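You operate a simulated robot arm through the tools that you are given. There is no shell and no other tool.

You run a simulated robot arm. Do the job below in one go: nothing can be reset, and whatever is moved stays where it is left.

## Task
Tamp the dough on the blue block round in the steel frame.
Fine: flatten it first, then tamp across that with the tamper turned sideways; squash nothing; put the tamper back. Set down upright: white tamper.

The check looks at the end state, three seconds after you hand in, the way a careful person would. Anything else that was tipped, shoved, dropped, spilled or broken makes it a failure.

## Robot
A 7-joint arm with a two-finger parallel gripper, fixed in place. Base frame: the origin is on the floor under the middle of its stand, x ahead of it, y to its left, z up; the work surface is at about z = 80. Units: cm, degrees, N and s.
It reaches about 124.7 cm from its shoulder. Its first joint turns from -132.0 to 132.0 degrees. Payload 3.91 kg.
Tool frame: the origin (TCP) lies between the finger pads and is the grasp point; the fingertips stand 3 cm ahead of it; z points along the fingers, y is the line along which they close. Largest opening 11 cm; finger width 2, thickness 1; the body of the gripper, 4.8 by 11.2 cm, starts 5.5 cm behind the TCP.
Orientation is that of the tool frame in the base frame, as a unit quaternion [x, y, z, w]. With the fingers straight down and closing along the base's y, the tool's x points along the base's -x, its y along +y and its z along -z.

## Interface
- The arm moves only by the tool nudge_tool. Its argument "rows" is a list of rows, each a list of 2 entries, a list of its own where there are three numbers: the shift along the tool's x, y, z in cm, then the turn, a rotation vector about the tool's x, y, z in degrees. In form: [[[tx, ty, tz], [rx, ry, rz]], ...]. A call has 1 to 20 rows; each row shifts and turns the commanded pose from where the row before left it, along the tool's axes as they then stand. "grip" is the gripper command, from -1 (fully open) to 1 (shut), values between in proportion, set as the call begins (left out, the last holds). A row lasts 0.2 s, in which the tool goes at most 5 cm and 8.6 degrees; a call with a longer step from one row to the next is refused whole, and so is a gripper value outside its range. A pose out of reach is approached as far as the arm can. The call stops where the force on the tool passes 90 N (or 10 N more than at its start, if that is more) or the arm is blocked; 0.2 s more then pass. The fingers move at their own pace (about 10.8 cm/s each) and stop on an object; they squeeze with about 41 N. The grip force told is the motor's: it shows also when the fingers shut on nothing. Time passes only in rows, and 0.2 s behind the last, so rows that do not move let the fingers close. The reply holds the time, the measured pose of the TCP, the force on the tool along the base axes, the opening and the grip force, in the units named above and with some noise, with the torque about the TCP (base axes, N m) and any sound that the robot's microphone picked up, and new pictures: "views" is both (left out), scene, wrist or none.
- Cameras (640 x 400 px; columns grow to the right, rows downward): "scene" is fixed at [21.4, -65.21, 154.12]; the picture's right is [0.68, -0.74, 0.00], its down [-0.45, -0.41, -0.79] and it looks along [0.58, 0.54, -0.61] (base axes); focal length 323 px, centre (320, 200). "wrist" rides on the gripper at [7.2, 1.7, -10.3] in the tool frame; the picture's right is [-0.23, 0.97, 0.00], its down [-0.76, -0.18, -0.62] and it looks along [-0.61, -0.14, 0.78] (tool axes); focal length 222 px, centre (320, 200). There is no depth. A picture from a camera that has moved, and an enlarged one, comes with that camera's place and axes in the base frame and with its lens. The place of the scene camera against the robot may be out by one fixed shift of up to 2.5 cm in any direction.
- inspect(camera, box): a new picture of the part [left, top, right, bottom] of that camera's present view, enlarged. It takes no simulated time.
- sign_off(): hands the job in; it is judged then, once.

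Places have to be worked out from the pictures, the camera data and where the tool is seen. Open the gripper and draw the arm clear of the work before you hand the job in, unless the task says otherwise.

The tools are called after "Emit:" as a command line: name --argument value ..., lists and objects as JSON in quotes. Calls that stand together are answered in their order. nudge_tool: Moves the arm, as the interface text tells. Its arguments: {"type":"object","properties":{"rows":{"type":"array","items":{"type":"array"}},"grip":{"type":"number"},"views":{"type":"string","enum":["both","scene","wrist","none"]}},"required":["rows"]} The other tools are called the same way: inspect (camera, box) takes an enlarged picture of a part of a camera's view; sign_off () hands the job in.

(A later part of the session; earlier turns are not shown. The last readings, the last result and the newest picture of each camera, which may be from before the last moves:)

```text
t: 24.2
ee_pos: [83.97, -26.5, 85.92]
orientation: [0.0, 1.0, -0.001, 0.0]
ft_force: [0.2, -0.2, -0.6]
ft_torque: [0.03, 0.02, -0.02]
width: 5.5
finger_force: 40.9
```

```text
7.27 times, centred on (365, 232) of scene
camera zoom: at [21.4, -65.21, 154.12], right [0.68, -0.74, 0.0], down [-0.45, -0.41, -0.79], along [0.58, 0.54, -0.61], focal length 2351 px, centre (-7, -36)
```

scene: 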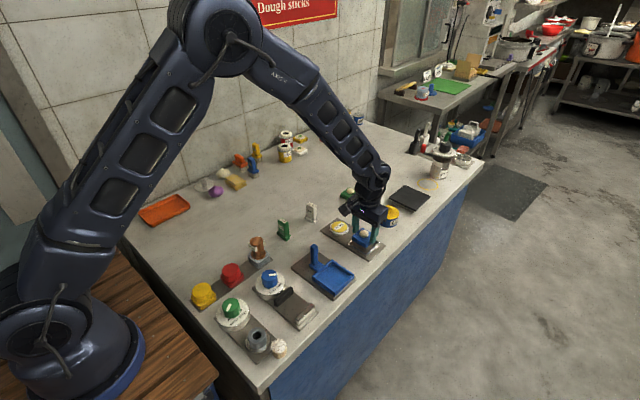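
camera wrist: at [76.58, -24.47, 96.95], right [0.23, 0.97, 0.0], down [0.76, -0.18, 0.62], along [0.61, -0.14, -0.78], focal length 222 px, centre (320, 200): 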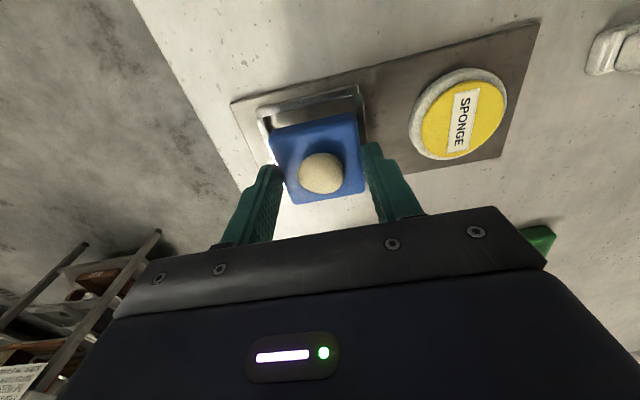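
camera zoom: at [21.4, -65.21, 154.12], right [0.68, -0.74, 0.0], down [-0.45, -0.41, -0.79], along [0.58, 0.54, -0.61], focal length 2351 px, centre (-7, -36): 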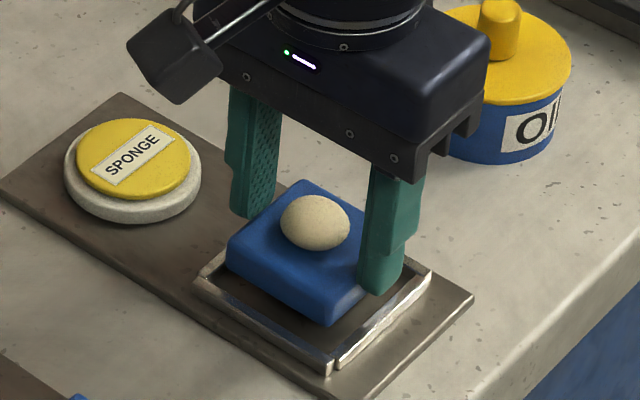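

Block is now centred over the frame within ~0.05 cm. I'll lower it into the frame in small steps, watching the force.

Emit:
nudge_tool --rows '[[[0, 0, 0.4], [0, 0, 0]], [[0, 0, 0.3], [0, 0, 0]], [[0, 0, 0.3], [0, 0, 0]], [[0, 0, 0], [0, 0, 0]]]' --views "none"

Emit:
inspect --camera "scene" --box '[330, 205, 400, 260]'

Emit:
inspect --camera "wrist" --box '[245, 70, 385, 210]'

```text
t: 25.2
ee_pos: [84.02, -26.43, 84.85]
orientation: [0.0, 1.0, 0.0, 0.0]
ft_force: [-0.4, 0.2, -0.2]
ft_torque: [0.0, -0.02, 0.01]
width: 5.5
finger_force: 40.6
```

```text
7.27 times, centred on (365, 232) of scene
camera zoom: at [21.4, -65.21, 154.12], right [0.68, -0.74, 0.0], down [-0.45, -0.41, -0.79], along [0.58, 0.54, -0.61], focal length 2351 px, centre (-7, -36)
```

zoom: 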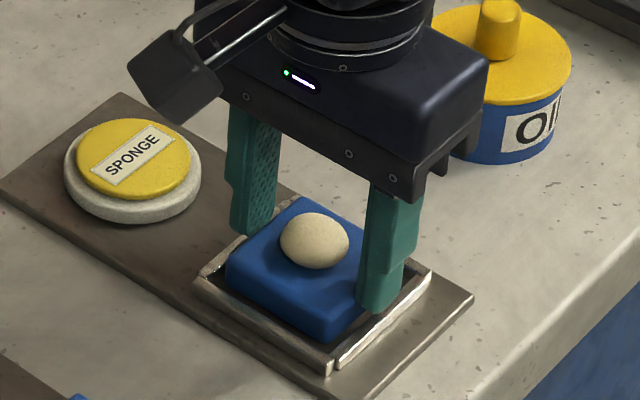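

```text
2.86 times, centred on (315, 140) of wrist
camera zoom: at [76.73, -24.61, 95.11], right [0.23, 0.97, 0.0], down [0.76, -0.18, 0.62], along [0.61, -0.14, -0.78], focal length 635 px, centre (334, 371)
```

zoom: 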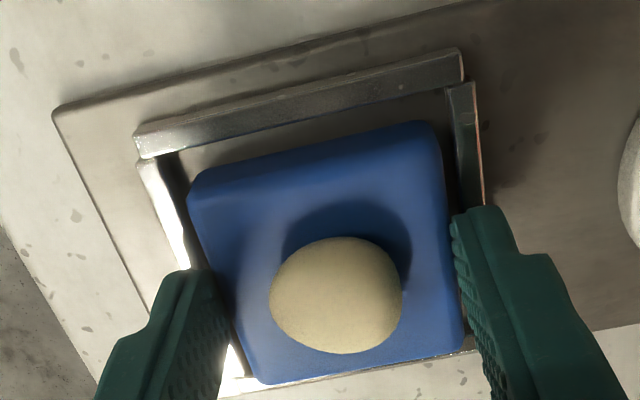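

No contact yet; the block is within the walls. Lowering in 0.1 cm steps toward the plate.

Emit:
nudge_tool --rows '[[[0, 0, 0.1], [0, 0, 0]], [[0, 0, 0.1], [0, 0, 0]], [[0, 0, 0], [0, 0, 0]]]' --views "none"

Emit:
inspect --camera "wrist" --box '[245, 70, 385, 210]'

```text
t: 26.0
ee_pos: [84.05, -26.51, 84.88]
orientation: [0.0, 1.0, -0.001, 0.001]
ft_force: [-3.3, 1.0, 17.9]
ft_torque: [0.05, 0.22, 0.01]
width: 5.5
finger_force: 41.2
```

```text
2.86 times, centred on (315, 140) of wrist
camera zoom: at [76.72, -24.61, 95.03], right [0.23, 0.97, 0.0], down [0.76, -0.18, 0.62], along [0.61, -0.14, -0.78], focal length 635 px, centre (334, 371)
```

zoom: 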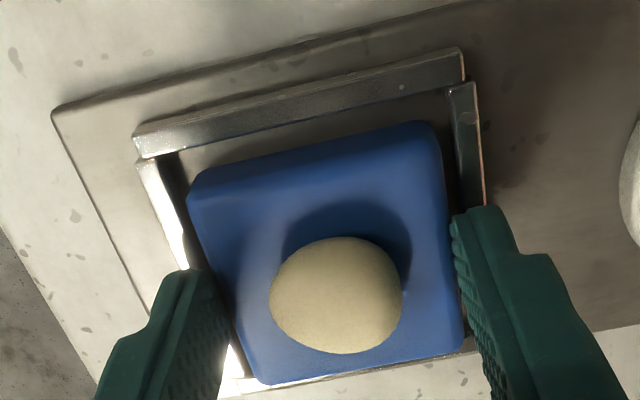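

Contact at ~18 N, centred (little torque), so the block is seated. I'll ease the load off, then open the fingers a little.

Emit:
nudge_tool --rows '[[[0, 0, -0.12], [0, 0, 0]], [[0, 0, 0], [0, 0, 0]]]' --views "none"

Emit:
nudge_tool --rows '[[[0, 0, 0], [0, 0, 0]], [[0, 0, 0], [0, 0, 0]]]' --grip -0.15 --views "both"

Emit:
inspect --camera "wrist" --box '[245, 70, 385, 210]'

Emit:
inspect --camera "scene" --box '[330, 205, 400, 260]'

```text
t: 26.6
ee_pos: [84.1, -26.5, 84.97]
orientation: [0.0, 1.0, 0.0, 0.0]
ft_force: [2.4, 0.7, 6.1]
ft_torque: [-0.01, -0.2, 0.0]
width: 5.53
finger_force: 41.5
```

```text
t: 27.2
ee_pos: [83.89, -26.45, 84.84]
orientation: [0.0, 1.0, 0.0, -0.001]
ft_force: [0.3, 0.7, -0.3]
ft_torque: [-0.02, -0.04, -0.02]
width: 6.34
finger_force: 0.1
camera wrist: at [76.72, -24.62, 95.04], right [0.23, 0.97, 0.0], down [0.76, -0.18, 0.62], along [0.61, -0.14, -0.78], focal length 222 px, centre (320, 200)
```

scene: 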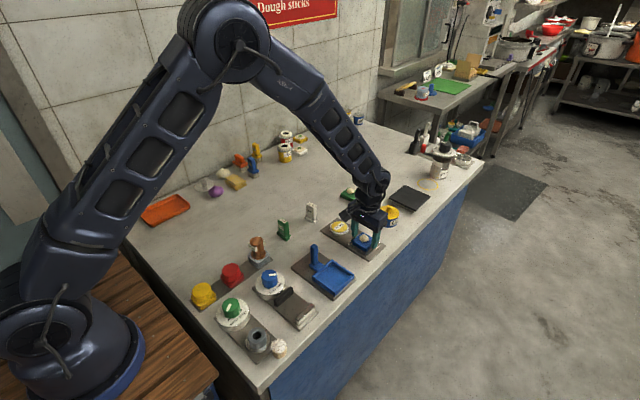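
wrist: 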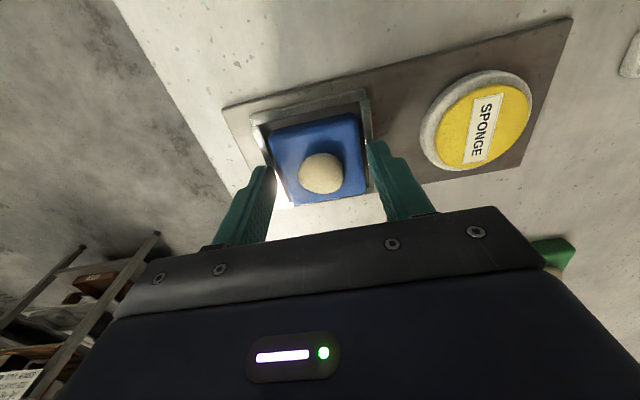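

```text
2.86 times, centred on (315, 140) of wrist
camera zoom: at [76.72, -24.62, 95.04], right [0.23, 0.97, 0.0], down [0.76, -0.18, 0.62], along [0.61, -0.14, -0.78], focal length 635 px, centre (334, 371)
```

zoom: 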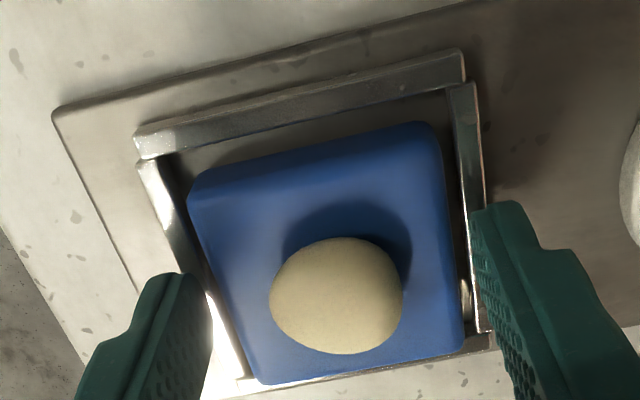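

```text
7.27 times, centred on (365, 232) of scene
camera zoom: at [21.4, -65.21, 154.12], right [0.68, -0.74, 0.0], down [-0.45, -0.41, -0.79], along [0.58, 0.54, -0.61], focal length 2351 px, centre (-7, -36)
```

zoom: 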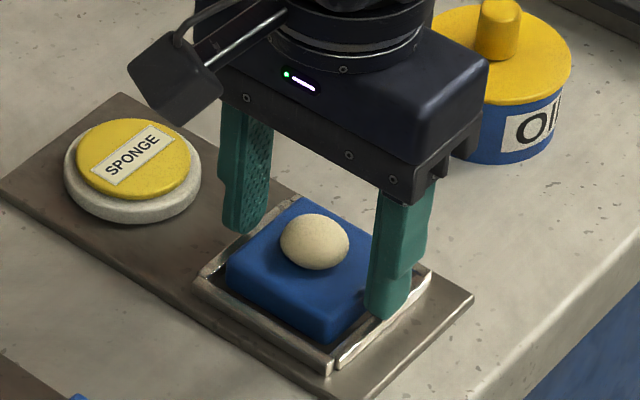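

The block stayed put, centred in the frame with the dough intact. I'll retreat straight up, then move over to the tamper near (82.1, -6.0) and look at it closely.

Emit:
nudge_tool --rows '[[[0, 0, -1], [0, 0, 0]], [[0, 0, -2.5], [0, 0, 0]], [[0, 0, -3.5], [0, 0, 0]], [[0, 0, -4], [0, 0, 0]], [[0, 0, -2], [0, 0, 0]], [[0.4, 4, 0], [0, 0, 0]], [[0.4, 4, 0], [0, 0, 0]], [[0.4, 4, 0], [0, 0, 0]], [[0.4, 4, 0], [0, 0, 0]], [[0.3, 4, 0], [0, 0, 0]], [[0, 0, 0], [0, 0, 0]]]' --views "both"

Emit:
inspect --camera "wrist" --box '[250, 70, 400, 190]'

Emit:
inspect --camera "scene" --box '[340, 215, 400, 260]'

```text
t: 29.6
ee_pos: [82.14, -6.28, 97.56]
orientation: [0.0, 1.0, -0.001, 0.001]
ft_force: [-0.2, 0.3, 0.2]
ft_torque: [0.05, 0.0, 0.03]
width: 6.33
finger_force: 0.1
camera wrist: at [74.86, -4.39, 107.85], right [0.23, 0.97, 0.0], down [0.76, -0.18, 0.62], along [0.61, -0.14, -0.78], focal length 222 px, centre (320, 200)
```

scene: 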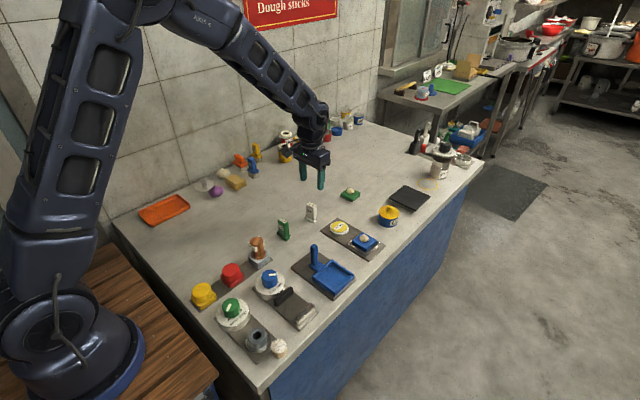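
wrist: 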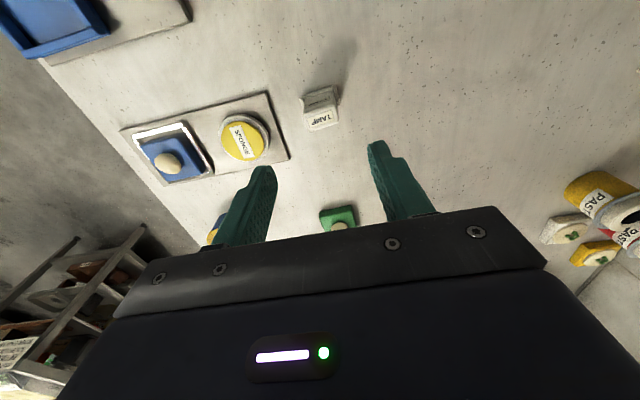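

```text
3.33 times, centred on (325, 130) of wrist
camera zoom: at [74.86, -4.39, 107.85], right [0.23, 0.97, 0.0], down [0.76, -0.18, 0.62], along [0.61, -0.14, -0.78], focal length 740 px, centre (303, 433)
```

zoom: 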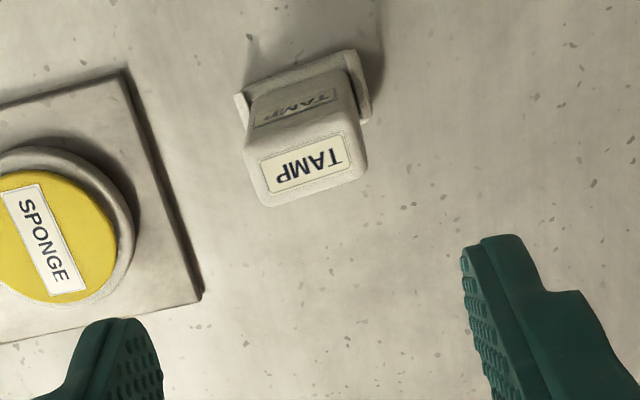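

```text
8.89 times, centred on (370, 238) of scene
camera zoom: at [21.4, -65.21, 154.12], right [0.68, -0.74, 0.0], down [-0.45, -0.41, -0.79], along [0.58, 0.54, -0.61], focal length 2873 px, centre (-124, -133)
```

zoom: 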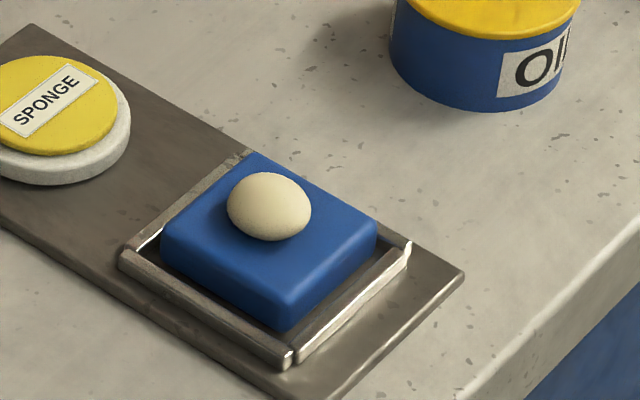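

The block sits neatly square in the frame. Now the tamper: top centre near (81.9, -5.9). I'll zoom for its exact angle.

Emit:
inspect --camera "wrist" --box '[295, 75, 350, 140]'

Emit:
inspect --camera "scene" --box '[290, 190, 335, 230]'

```text
6.15 times, centred on (322, 108) of wrist
camera zoom: at [74.86, -4.39, 107.85], right [0.23, 0.97, 0.0], down [0.76, -0.18, 0.62], along [0.61, -0.14, -0.78], focal length 1367 px, centre (305, 769)
```

zoom: 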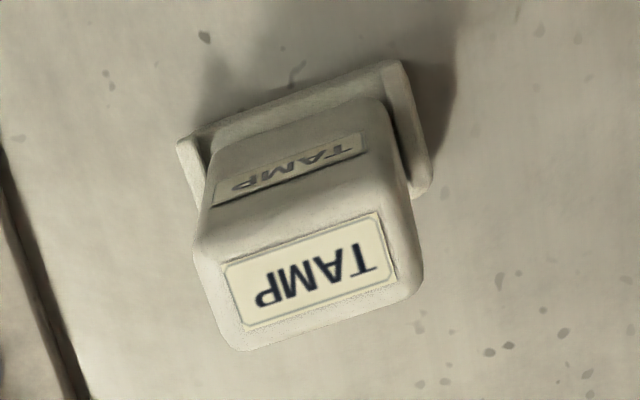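

```text
10.00 times, centred on (312, 210) of scene
camera zoom: at [21.4, -65.21, 154.12], right [0.68, -0.74, 0.0], down [-0.45, -0.41, -0.79], along [0.58, 0.54, -0.61], focal length 3232 px, centre (395, 100)
```

zoom: 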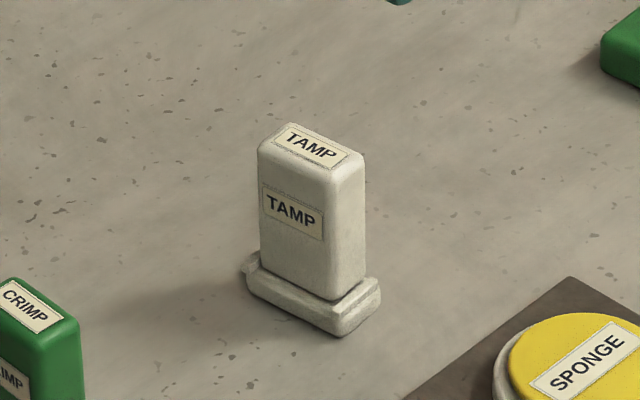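

The tamper is turned about +5.5°, centre near (81.9, -5.85). I'll align yaw, centre over it and descend to just above its top for a check.

Emit:
nudge_tool --rows '[[[0.27, 0.05, 0], [0, 0, -5.5]], [[0, 0, 2.5], [0, 0, 0]], [[0, 0, 2.5], [0, 0, 0]], [[0, 0, 1.8], [0, 0, 0]], [[0, 0, 0], [0, 0, 0]]]' --views "both"

Emit:
inspect --camera "wrist" --box '[240, 70, 400, 210]'

Emit:
inspect --camera "scene" --box '[280, 170, 350, 230]'

```text
t: 30.8
ee_pos: [81.84, -6.13, 90.96]
orientation: [-0.048, 0.999, 0.0, -0.001]
ft_force: [-0.1, -0.7, -0.5]
ft_torque: [-0.01, -0.02, 0.0]
width: 6.34
finger_force: 0.1
camera wrist: at [74.46, -5.01, 101.19], right [0.13, 0.99, 0.0], down [0.78, -0.1, 0.62], along [0.62, -0.08, -0.78], focal length 222 px, centre (320, 200)
```

scene: 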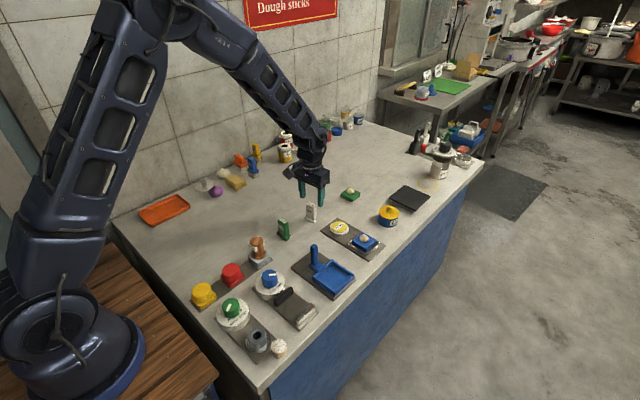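
wrist: 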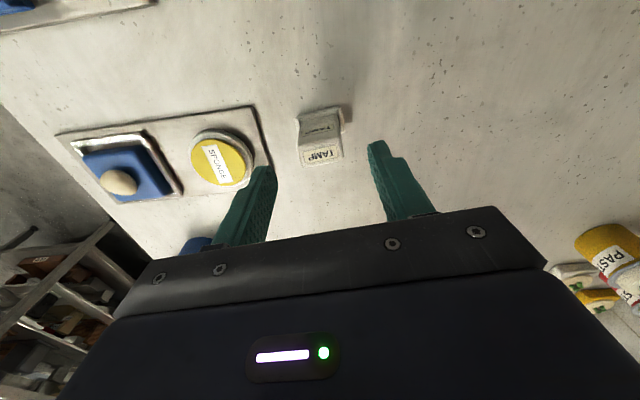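

```text
2.86 times, centred on (320, 140) of wrist
camera zoom: at [74.46, -5.01, 101.19], right [0.13, 0.99, 0.0], down [0.78, -0.1, 0.62], along [0.62, -0.08, -0.78], focal length 635 px, centre (320, 371)
```

zoom: 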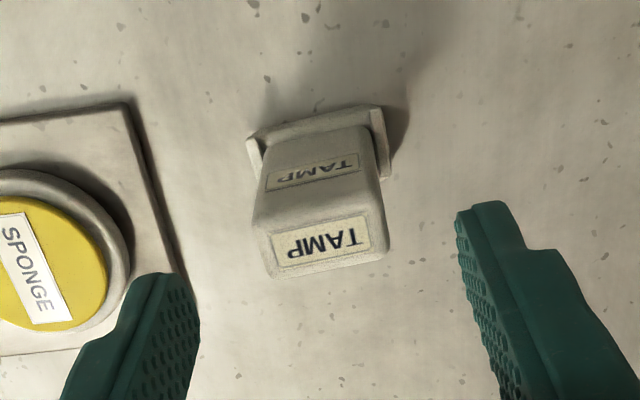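

```text
6.67 times, centred on (315, 200) of scene
camera zoom: at [21.4, -65.21, 154.12], right [0.68, -0.74, 0.0], down [-0.45, -0.41, -0.79], along [0.58, 0.54, -0.61], focal length 2155 px, centre (353, 200)
```

zoom: 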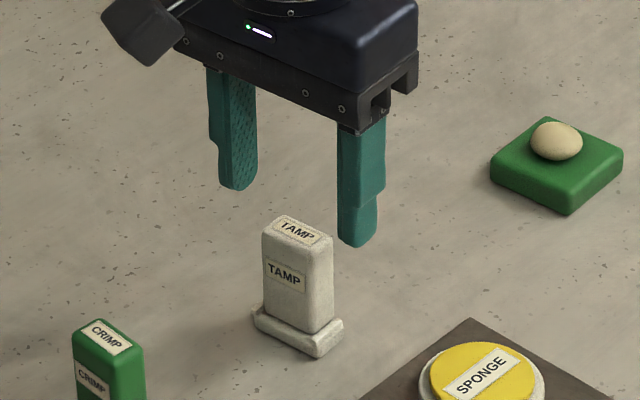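

Aligned: the tamper is centred between the fingers within ~0.1 cm. Descending to TCP z ≈ 84.8 so the tips stop just above its foot.

Emit:
nudge_tool --rows '[[[0, 0, 2.5], [0, 0, 0]], [[0, 0, 2.0], [0, 0, 0]], [[0, 0, 1.0], [0, 0, 0]], [[0, 0, 0.6], [0, 0, 0]], [[0, 0, 0], [0, 0, 0]]]' --views "both"

Emit:
inspect --camera "wrist" --box '[240, 90, 400, 230]'

Emit:
inspect --camera "scene" --box '[280, 170, 350, 230]'

```text
t: 32.0
ee_pos: [81.93, -6.25, 84.78]
orientation: [-0.047, 0.999, 0.0, 0.001]
ft_force: [0.8, 0.9, -0.4]
ft_torque: [0.02, 0.0, -0.01]
width: 6.33
finger_force: 0.0
camera wrist: at [74.45, -5.18, 95.08], right [0.13, 0.99, 0.0], down [0.78, -0.1, 0.62], along [0.62, -0.08, -0.78], focal length 222 px, centre (320, 200)
```

scene: 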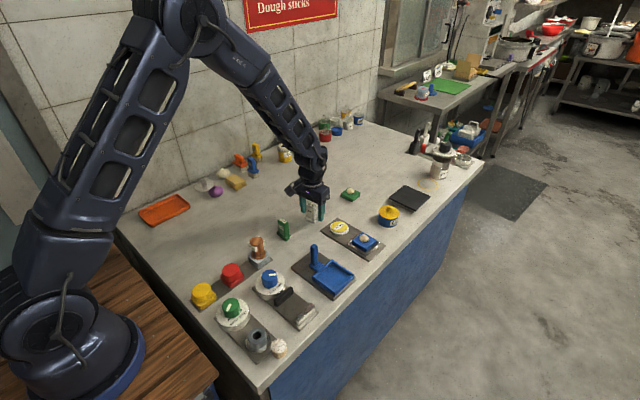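
wrist: 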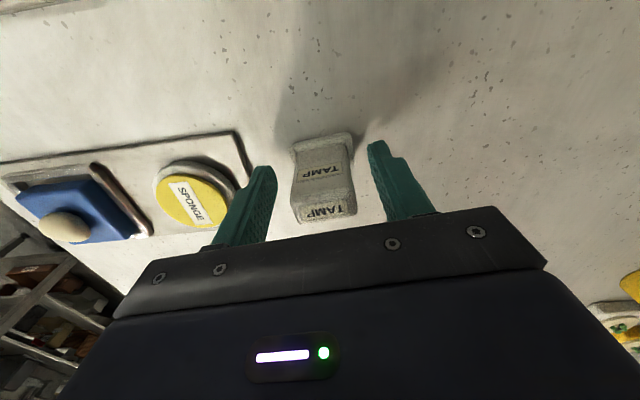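

```text
2.86 times, centred on (320, 160) of wrist
camera zoom: at [74.45, -5.18, 95.08], right [0.13, 0.99, 0.0], down [0.78, -0.1, 0.62], along [0.62, -0.08, -0.78], focal length 635 px, centre (320, 314)
```

zoom: 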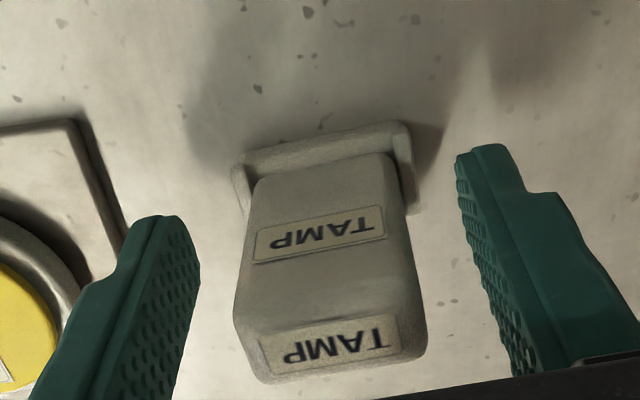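

```text
6.67 times, centred on (315, 200) of scene
camera zoom: at [21.4, -65.21, 154.12], right [0.68, -0.74, 0.0], down [-0.45, -0.41, -0.79], along [0.58, 0.54, -0.61], focal length 2155 px, centre (353, 200)
```

zoom: 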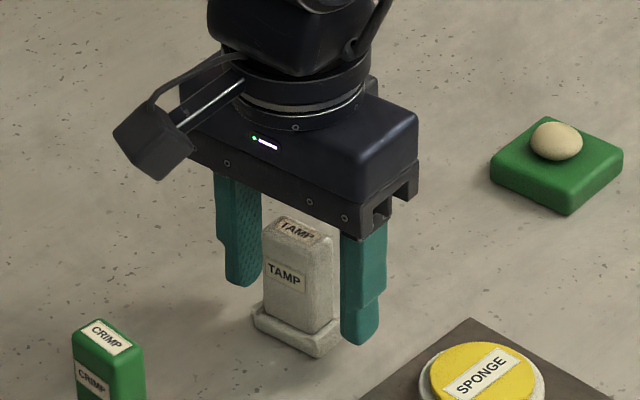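

The tamper's handle is between the finger pads with tips just above the foot. Closing the grip.

Emit:
nudge_tool --rows '[[[0, 0, 0], [0, 0, 0]], [[0, 0, 0], [0, 0, 0]], [[0, 0, 0], [0, 0, 0]]]' --grip 1 --views "both"

Emit:
inspect --camera "wrist" --box '[240, 90, 400, 230]'

Emit:
inspect --camera "scene" --box '[280, 170, 350, 230]'

```text
t: 32.8
ee_pos: [81.77, -6.4, 84.91]
orientation: [-0.047, 0.999, 0.0, -0.001]
ft_force: [0.8, -0.6, 0.0]
ft_torque: [-0.04, 0.01, -0.01]
width: 3.3
finger_force: 40.8
camera wrist: at [74.45, -5.18, 95.09], right [0.13, 0.99, 0.0], down [0.78, -0.1, 0.62], along [0.62, -0.08, -0.78], focal length 222 px, centre (320, 200)
```

scene: 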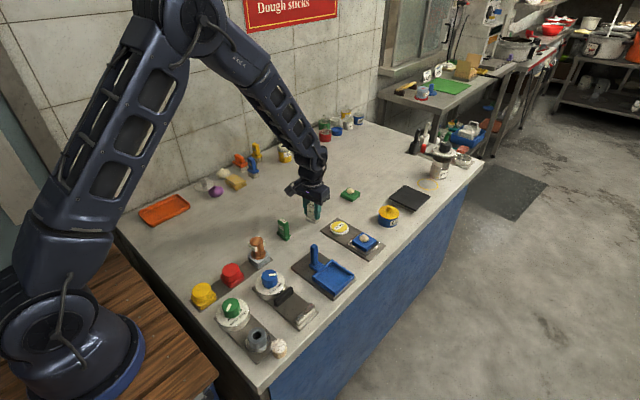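
wrist: 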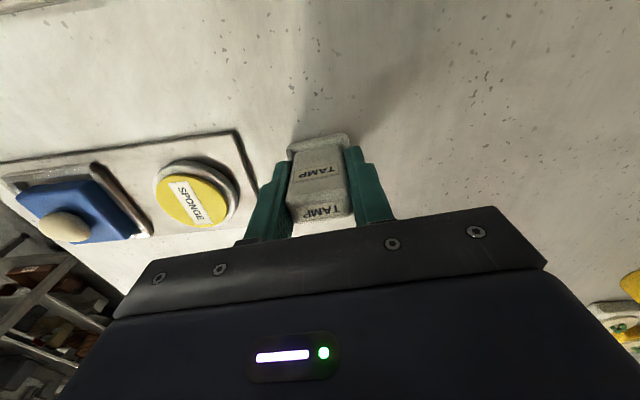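

```text
2.86 times, centred on (320, 160) of wrist
camera zoom: at [74.45, -5.18, 95.09], right [0.13, 0.99, 0.0], down [0.78, -0.1, 0.62], along [0.62, -0.08, -0.78], focal length 635 px, centre (320, 314)
```

zoom: 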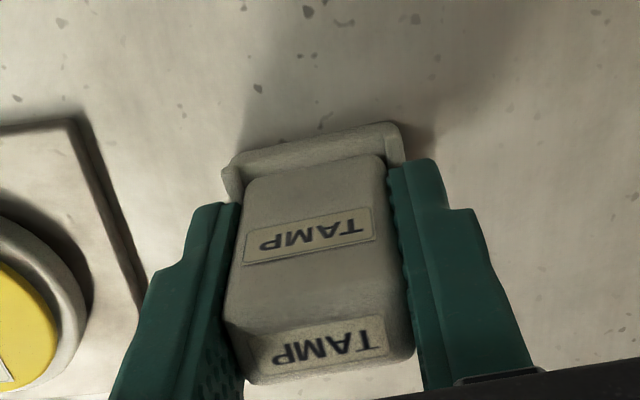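

```text
6.67 times, centred on (315, 200) of scene
camera zoom: at [21.4, -65.21, 154.12], right [0.68, -0.74, 0.0], down [-0.45, -0.41, -0.79], along [0.58, 0.54, -0.61], focal length 2155 px, centre (353, 200)
```

zoom: 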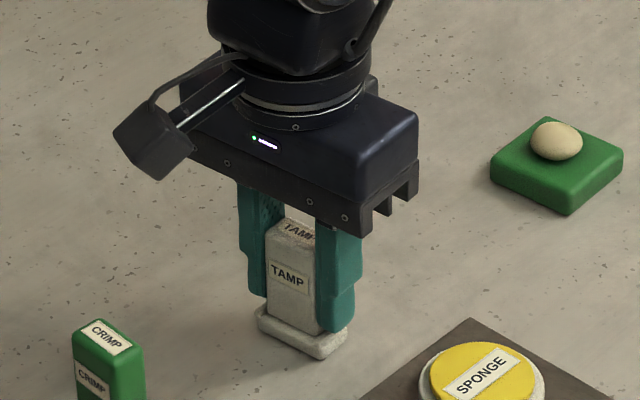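

The tamper is held (width 3.3 cm, 41 N). I'll lift it, square it up and carry it over to the sponge at about (83.8, -16.1) to dampen its face so the dough won't cling.

Emit:
nudge_tool --rows '[[[0, 0, -0.5], [0, 0, 0]], [[0, 0, -1.5], [0, 0, 0]], [[0, 0, -3], [0, 0, 0]], [[0, 0, -3], [0, 0, 0]], [[0, 0, 0], [0, 0, 5.5]], [[-0.5, -2.5, 0], [0, 0, 0]], [[-0.5, -2.5, 0], [0, 0, 0]], [[-0.5, -2.5, 0], [0, 0, 0]], [[-0.45, -2.4, 0], [0, 0, 0]], [[0, 0, 0], [0, 0, 0]]]' --views "both"

Emit:
inspect --camera "wrist" --box '[240, 70, 400, 230]'

Emit:
inspect --camera "scene" --box '[310, 190, 390, 250]'

```text
t: 35.0
ee_pos: [83.95, -16.46, 92.99]
orientation: [0.0, 1.0, 0.001, 0.0]
ft_force: [-0.9, -0.4, -0.8]
ft_torque: [-0.02, 0.0, 0.0]
width: 3.32
finger_force: 41.0
camera wrist: at [76.58, -14.56, 103.24], right [0.23, 0.97, 0.0], down [0.76, -0.18, 0.62], along [0.61, -0.14, -0.78], focal length 222 px, centre (320, 200)
```

scene: 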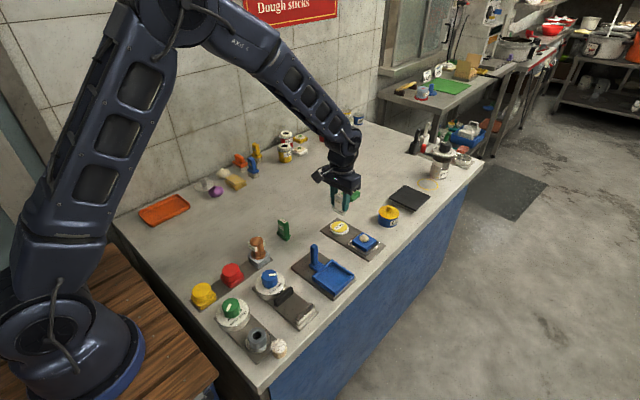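
wrist: 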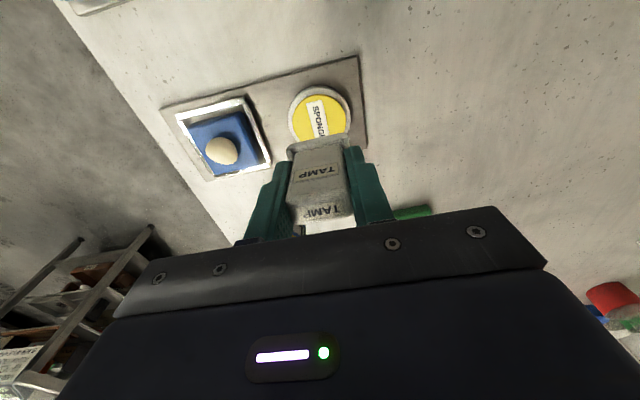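

```text
2.50 times, centred on (320, 150) of wrist
camera zoom: at [76.58, -14.56, 103.24], right [0.23, 0.97, 0.0], down [0.76, -0.18, 0.62], along [0.61, -0.14, -0.78], focal length 555 px, centre (320, 325)
```

zoom: 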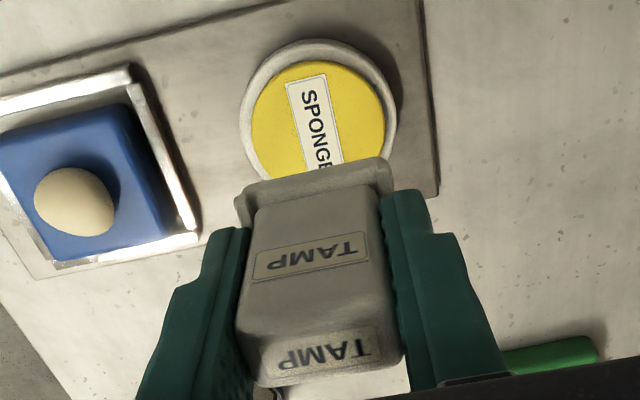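

```text
6.67 times, centred on (350, 220) of scene
camera zoom: at [21.4, -65.21, 154.12], right [0.68, -0.74, 0.0], down [-0.45, -0.41, -0.79], along [0.58, 0.54, -0.61], focal length 2155 px, centre (120, 67)
```

zoom: 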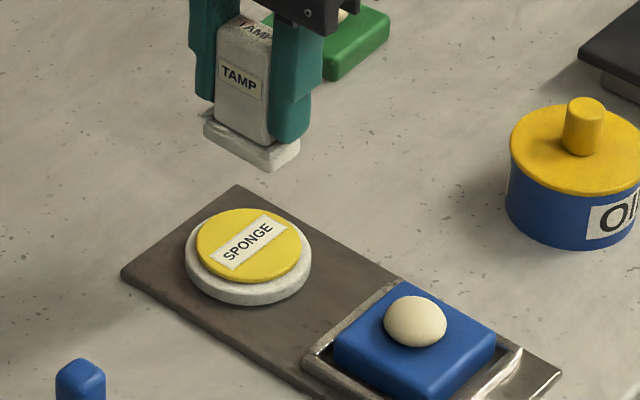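

Slight correction of -0.3 in x over the sponge, then lower to just above its surface.

Emit:
nudge_tool --rows '[[[0.3, 0, 1.5], [0, 0, 0]], [[0, 0, 2], [0, 0, 0]], [[0, 0, 1.2], [0, 0, 0]], [[0, 0, 0.5], [0, 0, 0]], [[0, 0, 0], [0, 0, 0]]]' --views "none"

Emit:
inspect --camera "scene" --box '[310, 190, 390, 250]'

Emit:
inspect --camera "wrist" --box '[240, 70, 400, 230]'

```text
t: 36.2
ee_pos: [83.55, -16.42, 87.59]
orientation: [0.001, 1.0, 0.0, 0.0]
ft_force: [0.6, 0.0, -0.9]
ft_torque: [0.03, -0.01, 0.01]
width: 3.33
finger_force: 40.8
```

```text
6.67 times, centred on (350, 220) of scene
camera zoom: at [21.4, -65.21, 154.12], right [0.68, -0.74, 0.0], down [-0.45, -0.41, -0.79], along [0.58, 0.54, -0.61], focal length 2155 px, centre (120, 67)
```

zoom: 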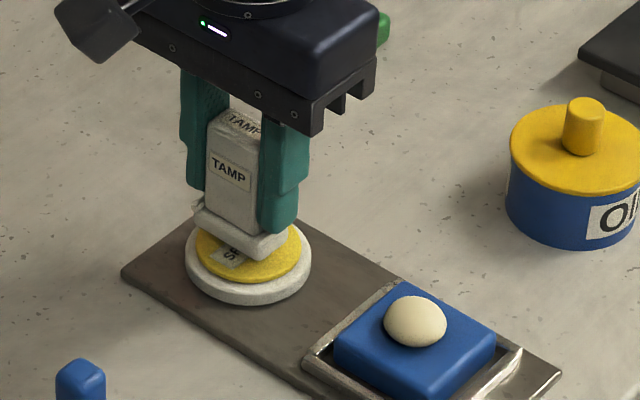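

```text
2.50 times, centred on (320, 150) of wrist
camera zoom: at [76.22, -14.47, 97.92], right [0.23, 0.97, 0.0], down [0.76, -0.18, 0.62], along [0.61, -0.14, -0.78], focal length 555 px, centre (320, 325)
```

zoom: 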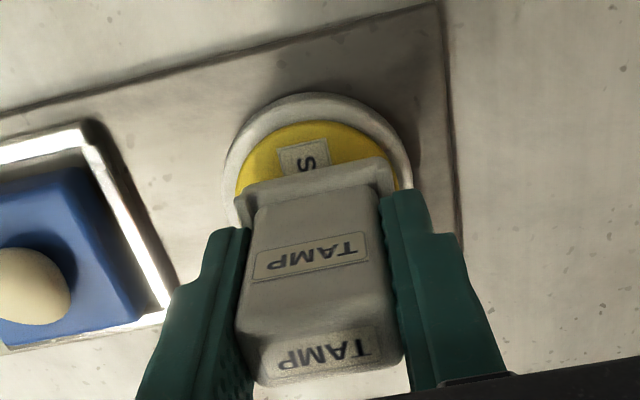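

The foot is just above the sponge. I'll lower in small steps until light contact.

Emit:
nudge_tool --rows '[[[0, 0, 0.15], [0, 0, 0]], [[0, 0, 0.15], [0, 0, 0]], [[0, 0, 0.1], [0, 0, 0]], [[0, 0, 0], [0, 0, 0]]]' --views "none"

```text
t: 37.2
ee_pos: [83.6, -16.26, 87.27]
orientation: [0.001, 1.0, 0.0, 0.001]
ft_force: [0.6, -0.3, 0.0]
ft_torque: [0.05, -0.04, 0.02]
width: 3.36
finger_force: 41.3
```

No contact yet at z ≈ 87.25. Continuing in 0.1 cm steps.

Emit:
nudge_tool --rows '[[[0, 0, 0.1], [0, 0, 0]], [[0, 0, 0.1], [0, 0, 0]], [[0, 0, 0], [0, 0, 0]]]' --views "none"

Emit:
inspect --camera "scene" --box '[310, 190, 390, 250]'

```text
t: 38.0
ee_pos: [83.53, -16.34, 87.04]
orientation: [0.0, 1.0, -0.001, 0.0]
ft_force: [-0.3, -0.5, -0.3]
ft_torque: [0.01, 0.01, 0.0]
width: 3.32
finger_force: 41.3
```

```text
6.67 times, centred on (350, 220) of scene
camera zoom: at [21.4, -65.21, 154.12], right [0.68, -0.74, 0.0], down [-0.45, -0.41, -0.79], along [0.58, 0.54, -0.61], focal length 2155 px, centre (120, 67)
```

zoom: 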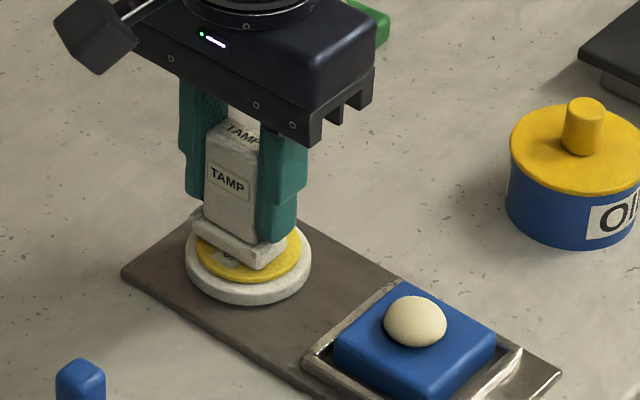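

Still no force; the foot is very close to the sponge. Continuing.

Emit:
nudge_tool --rows '[[[0, 0, 0.1], [0, 0, 0]], [[0, 0, 0.1], [0, 0, 0]], [[0, 0, 0], [0, 0, 0]]]' --views "none"

```text
t: 38.8
ee_pos: [83.66, -16.24, 86.93]
orientation: [0.001, 1.0, -0.001, 0.001]
ft_force: [-1.2, -2.0, 13.3]
ft_torque: [-0.07, 0.17, 0.0]
width: 3.34
finger_force: 40.8
```

Contact with the sponge at ~13 N – a sufficient dab. I'll hold briefly, then lift and look at the sponge and tamper.

Emit:
nudge_tool --rows '[[[0, 0, 0], [0, 0, 0]], [[0, 0, 0], [0, 0, 0]]]' --views "none"

Emit:
nudge_tool --rows '[[[0, 0, -0.5], [0, 0, 0]], [[0, 0, -1.5], [0, 0, 0]], [[0, 0, -2], [0, 0, 0]], [[0, 0, -2], [0, 0, 0]], [[0, 0, 0], [0, 0, 0]]]' --views "both"

Emit:
inspect --camera "scene" --box '[310, 190, 390, 250]'

Emit:
inspect --camera "wrist" --box '[240, 70, 400, 230]'

```text
t: 39.4
ee_pos: [83.5, -16.2, 87.05]
orientation: [0.0, 1.0, 0.0, 0.0]
ft_force: [0.4, -2.9, 18.8]
ft_torque: [-0.09, 0.0, 0.02]
width: 3.32
finger_force: 40.7
```

```text
t: 40.6
ee_pos: [83.6, -16.31, 92.91]
orientation: [0.0, 1.0, 0.001, 0.0]
ft_force: [0.5, -0.7, -0.3]
ft_torque: [-0.01, -0.02, -0.02]
width: 3.32
finger_force: 41.2
camera wrist: at [76.3, -14.46, 103.11], right [0.23, 0.97, 0.0], down [0.76, -0.18, 0.62], along [0.61, -0.14, -0.78], focal length 222 px, centre (320, 200)
```

scene: 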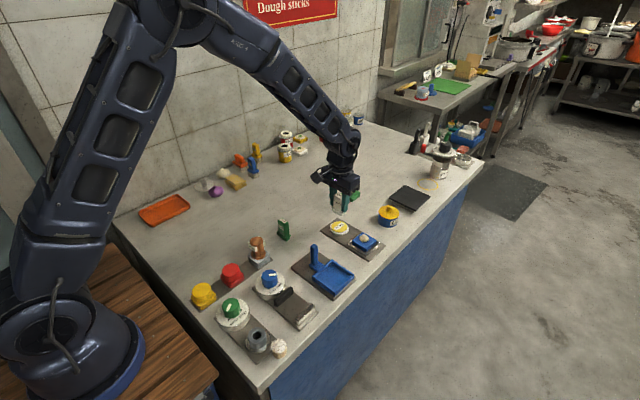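
wrist: 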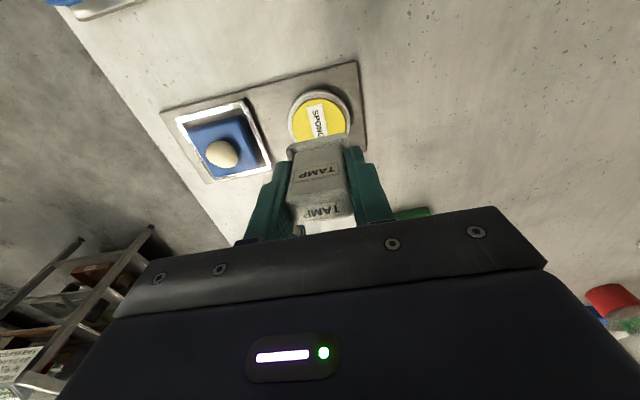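

```text
6.67 times, centred on (350, 220) of scene
camera zoom: at [21.4, -65.21, 154.12], right [0.68, -0.74, 0.0], down [-0.45, -0.41, -0.79], along [0.58, 0.54, -0.61], focal length 2155 px, centre (120, 67)
```

zoom: 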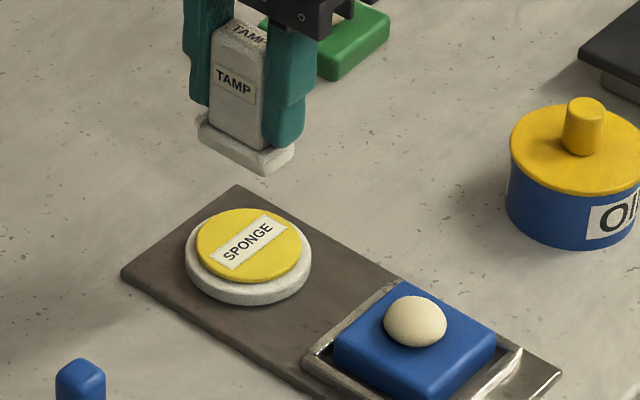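

```text
2.50 times, centred on (320, 150) of wrist
camera zoom: at [76.3, -14.46, 103.11], right [0.23, 0.97, 0.0], down [0.76, -0.18, 0.62], along [0.61, -0.14, -0.78], focal length 555 px, centre (320, 325)
```

zoom: 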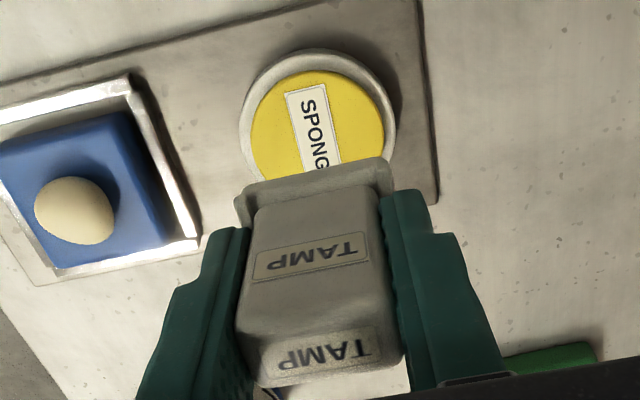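

Sponge and tamper look unchanged. Now I'll carry the damp tamper over the dough at about (84.0, -26.45), foot along y, staying above it.

Emit:
nudge_tool --rows '[[[-0.1, -2.5, 0], [0, 0, 0]], [[-0.1, -2.5, 0], [0, 0, 0]], [[-0.1, -2.5, 0], [0, 0, 0]], [[-0.1, -2.64, 0], [0, 0, 0]], [[0, 0, 1], [0, 0, 0]], [[0, 0, 1], [0, 0, 0]], [[0, 0, 0], [0, 0, 0]]]' --views "both"

Emit:
inspect --camera "scene" --box '[335, 200, 405, 255]'

Emit:
inspect --camera "wrist" --box '[230, 50, 410, 230]'

```text
t: 42.2
ee_pos: [83.87, -26.38, 90.97]
orientation: [0.0, 1.0, 0.0, 0.0]
ft_force: [-0.5, 0.0, -1.6]
ft_torque: [0.0, -0.01, 0.0]
width: 3.32
finger_force: 40.8
camera wrist: at [76.6, -24.52, 101.17], right [0.23, 0.97, 0.0], down [0.76, -0.18, 0.62], along [0.61, -0.14, -0.78], focal length 222 px, centre (320, 200)
```

scene: 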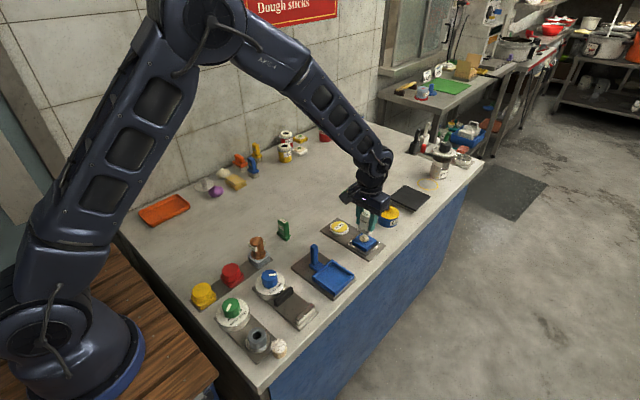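
wrist: 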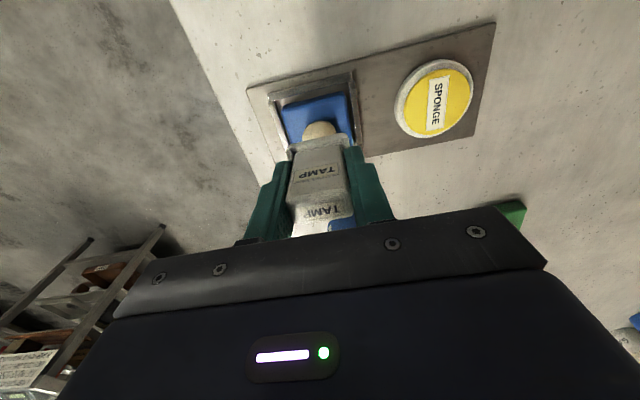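

```text
7.27 times, centred on (370, 228) of scene
camera zoom: at [21.4, -65.21, 154.12], right [0.68, -0.74, 0.0], down [-0.45, -0.41, -0.79], along [0.58, 0.54, -0.61], focal length 2351 px, centre (-44, 0)
```

zoom: 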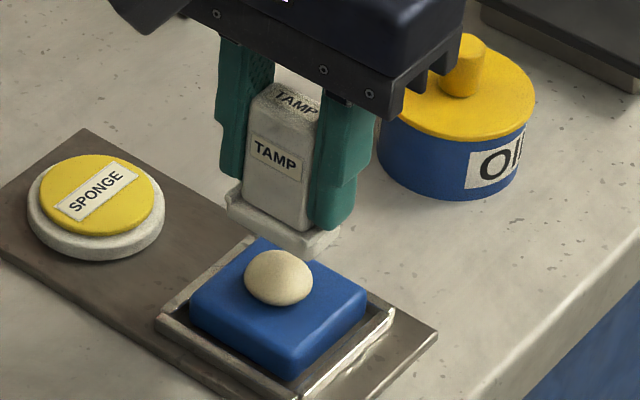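

```text
2.22 times, centred on (320, 140) of wrist
camera zoom: at [76.6, -24.52, 101.17], right [0.23, 0.97, 0.0], down [0.76, -0.18, 0.62], along [0.61, -0.14, -0.78], focal length 494 px, centre (320, 333)
```

zoom: 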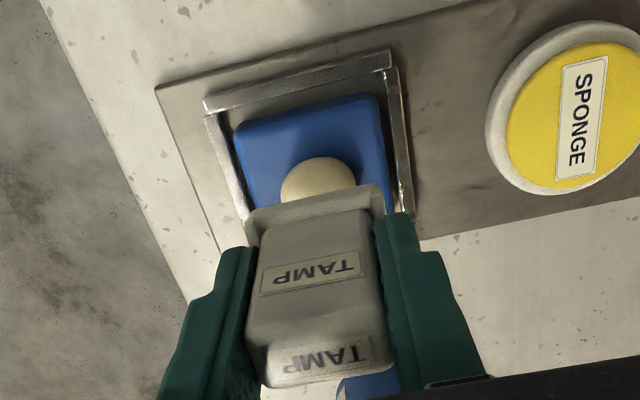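

The tamper is centred over the dough. I'll nudge +0.1 in x and lower toward first contact, watching force.

Emit:
nudge_tool --rows '[[[-0.1, -0.05, 0.4], [0, 0, 0]], [[0, 0, 0.4], [0, 0, 0]], [[0, 0, 0], [0, 0, 0]]]' --views "none"

Emit:
inspect --camera "scene" --box '[335, 200, 405, 255]'

```text
t: 43.0
ee_pos: [84.03, -26.4, 90.15]
orientation: [0.0, 1.0, 0.0, 0.0]
ft_force: [0.2, -0.1, -1.5]
ft_torque: [-0.04, -0.01, 0.0]
width: 3.3
finger_force: 41.1
```

```text
7.27 times, centred on (370, 228) of scene
camera zoom: at [21.4, -65.21, 154.12], right [0.68, -0.74, 0.0], down [-0.45, -0.41, -0.79], along [0.58, 0.54, -0.61], focal length 2351 px, centre (-44, 0)
```

zoom: 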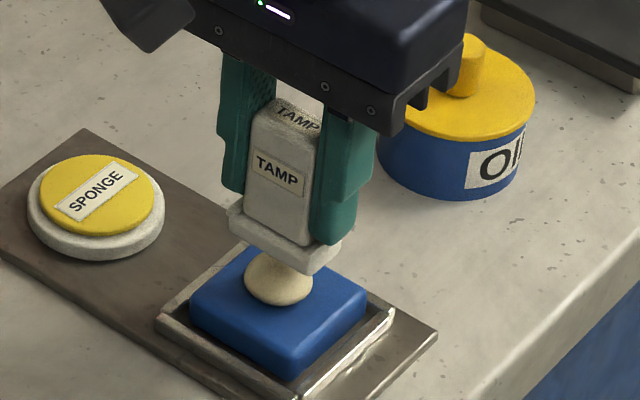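

The foot is right above the ball. Now pressing down slowly in 0.1–0.15 cm steps.

Emit:
nudge_tool --rows '[[[0, 0, 0.15], [0, 0, 0]], [[0, 0, 0.15], [0, 0, 0]], [[0, 0, 0.15], [0, 0, 0]], [[0, 0, 0], [0, 0, 0]]]' --views "none"

Emit:
inspect --camera "scene" --box '[335, 200, 405, 255]'

```text
t: 44.0
ee_pos: [83.91, -26.41, 89.69]
orientation: [0.0, 1.0, 0.001, 0.0]
ft_force: [-0.4, 0.5, 0.1]
ft_torque: [0.0, 0.01, 0.0]
width: 3.34
finger_force: 41.1
```

```text
7.27 times, centred on (370, 228) of scene
camera zoom: at [21.4, -65.21, 154.12], right [0.68, -0.74, 0.0], down [-0.45, -0.41, -0.79], along [0.58, 0.54, -0.61], focal length 2351 px, centre (-44, 0)
```

zoom: 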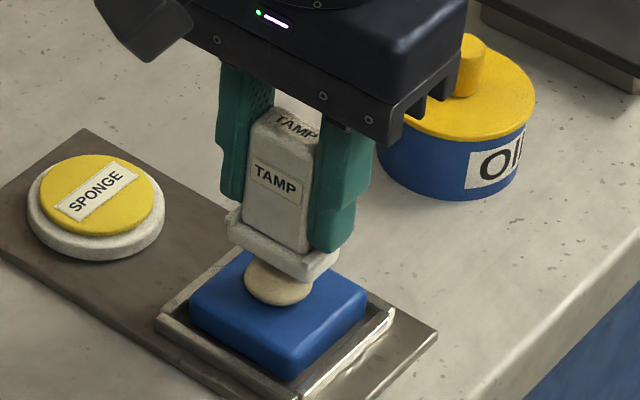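

Still no resistance at z ≈ 89.7. Continuing down.

Emit:
nudge_tool --rows '[[[0, 0, 0.15], [0, 0, 0]], [[0, 0, 0.15], [0, 0, 0]], [[0, 0, 0], [0, 0, 0]]]' --views "none"

```text
t: 44.8
ee_pos: [83.95, -26.43, 89.35]
orientation: [0.0, 1.0, 0.001, 0.0]
ft_force: [-0.3, -0.1, -1.9]
ft_torque: [0.03, -0.01, 0.02]
width: 3.33
finger_force: 40.8
```

Emit:
nudge_tool --rows '[[[0, 0, 0.15], [0, 0, 0]], [[0, 0, 0.15], [0, 0, 0]], [[0, 0, 0], [0, 0, 0]]]' --views "none"

Emit:
inspect --camera "scene" --box '[335, 200, 405, 255]'

Emit:
inspect --camera "wrist" --box '[230, 50, 410, 230]'

```text
t: 45.6
ee_pos: [83.93, -26.49, 88.88]
orientation: [0.001, 1.0, 0.0, 0.0]
ft_force: [0.2, -0.2, -0.5]
ft_torque: [0.01, 0.01, -0.03]
width: 3.34
finger_force: 40.9
```

```text
7.27 times, centred on (370, 228) of scene
camera zoom: at [21.4, -65.21, 154.12], right [0.68, -0.74, 0.0], down [-0.45, -0.41, -0.79], along [0.58, 0.54, -0.61], focal length 2351 px, centre (-44, 0)
```

zoom: 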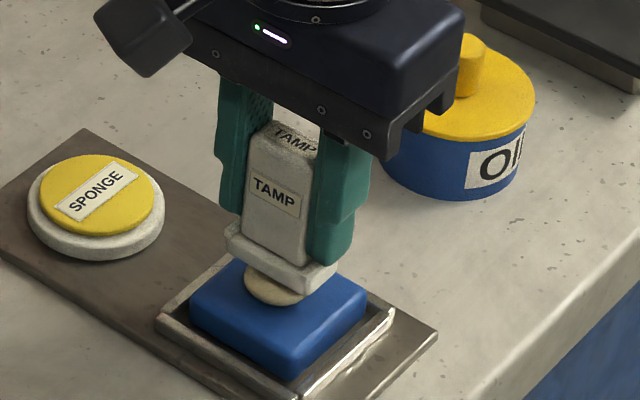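

```text
2.22 times, centred on (320, 140) of wrist
camera zoom: at [76.7, -24.59, 99.18], right [0.23, 0.97, 0.0], down [0.76, -0.18, 0.62], along [0.61, -0.14, -0.78], focal length 494 px, centre (320, 333)
```

zoom: 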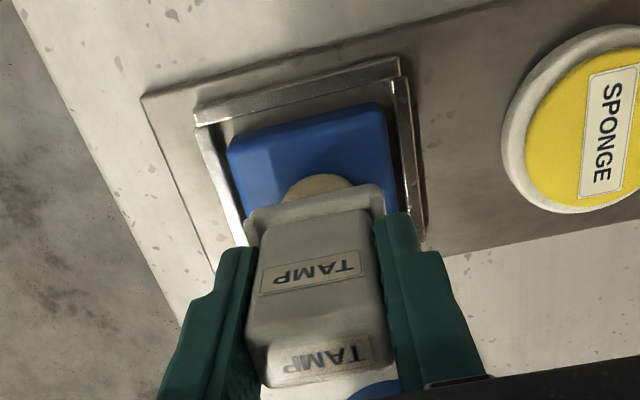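

No reaction force yet though the foot seems to touch the dough's top. I'll keep lowering in small steps.

Emit:
nudge_tool --rows '[[[0, 0, 0.1], [0, 0, 0]], [[0, 0, 0.1], [0, 0, 0]], [[0, 0, 0], [0, 0, 0]]]' --views "none"

Emit:
inspect --camera "scene" --box '[345, 215, 390, 250]'

```text
t: 46.4
ee_pos: [84.01, -26.39, 88.88]
orientation: [0.0, 1.0, 0.0, 0.0]
ft_force: [-0.3, 0.5, -0.2]
ft_torque: [0.01, 0.03, -0.02]
width: 3.31
finger_force: 40.8
```

```text
11.43 times, centred on (368, 232) of scene
camera zoom: at [21.4, -65.21, 154.12], right [0.68, -0.74, 0.0], down [-0.45, -0.41, -0.79], along [0.58, 0.54, -0.61], focal length 3694 px, centre (-223, -171)
```

zoom: 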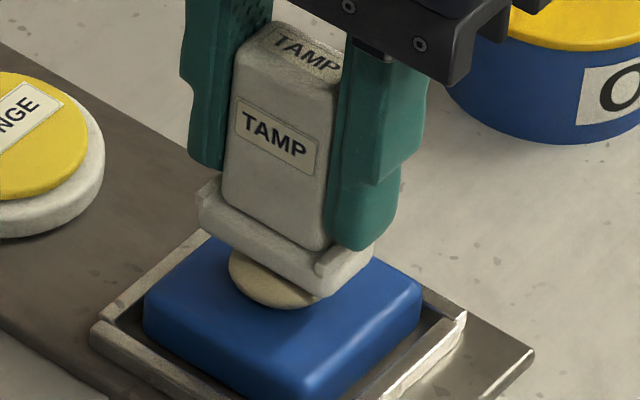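

Emit:
nudge_tool --rows '[[[0, 0, 0.1], [0, 0, 0]], [[0, 0, 0.1], [0, 0, 0]], [[0, 0, 0], [0, 0, 0]]]' --views "none"

Emit:
inspect --camera "scene" --box '[345, 215, 390, 250]'

```text
t: 47.2
ee_pos: [84.01, -26.47, 88.55]
orientation: [0.0, 1.0, 0.0, 0.0]
ft_force: [0.2, -0.8, -1.5]
ft_torque: [0.0, -0.03, -0.04]
width: 3.33
finger_force: 41.0
```

```text
11.43 times, centred on (368, 232) of scene
camera zoom: at [21.4, -65.21, 154.12], right [0.68, -0.74, 0.0], down [-0.45, -0.41, -0.79], along [0.58, 0.54, -0.61], focal length 3694 px, centre (-223, -171)
```

zoom: 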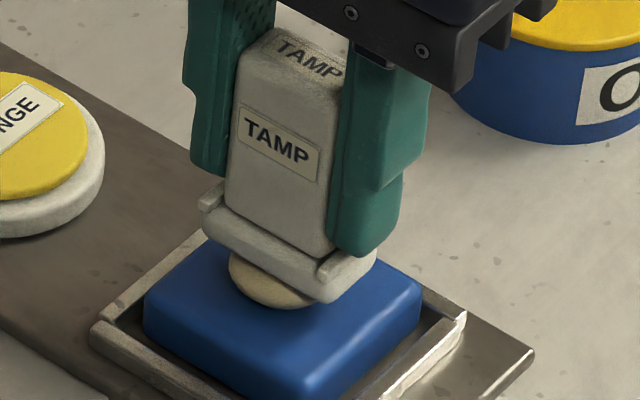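

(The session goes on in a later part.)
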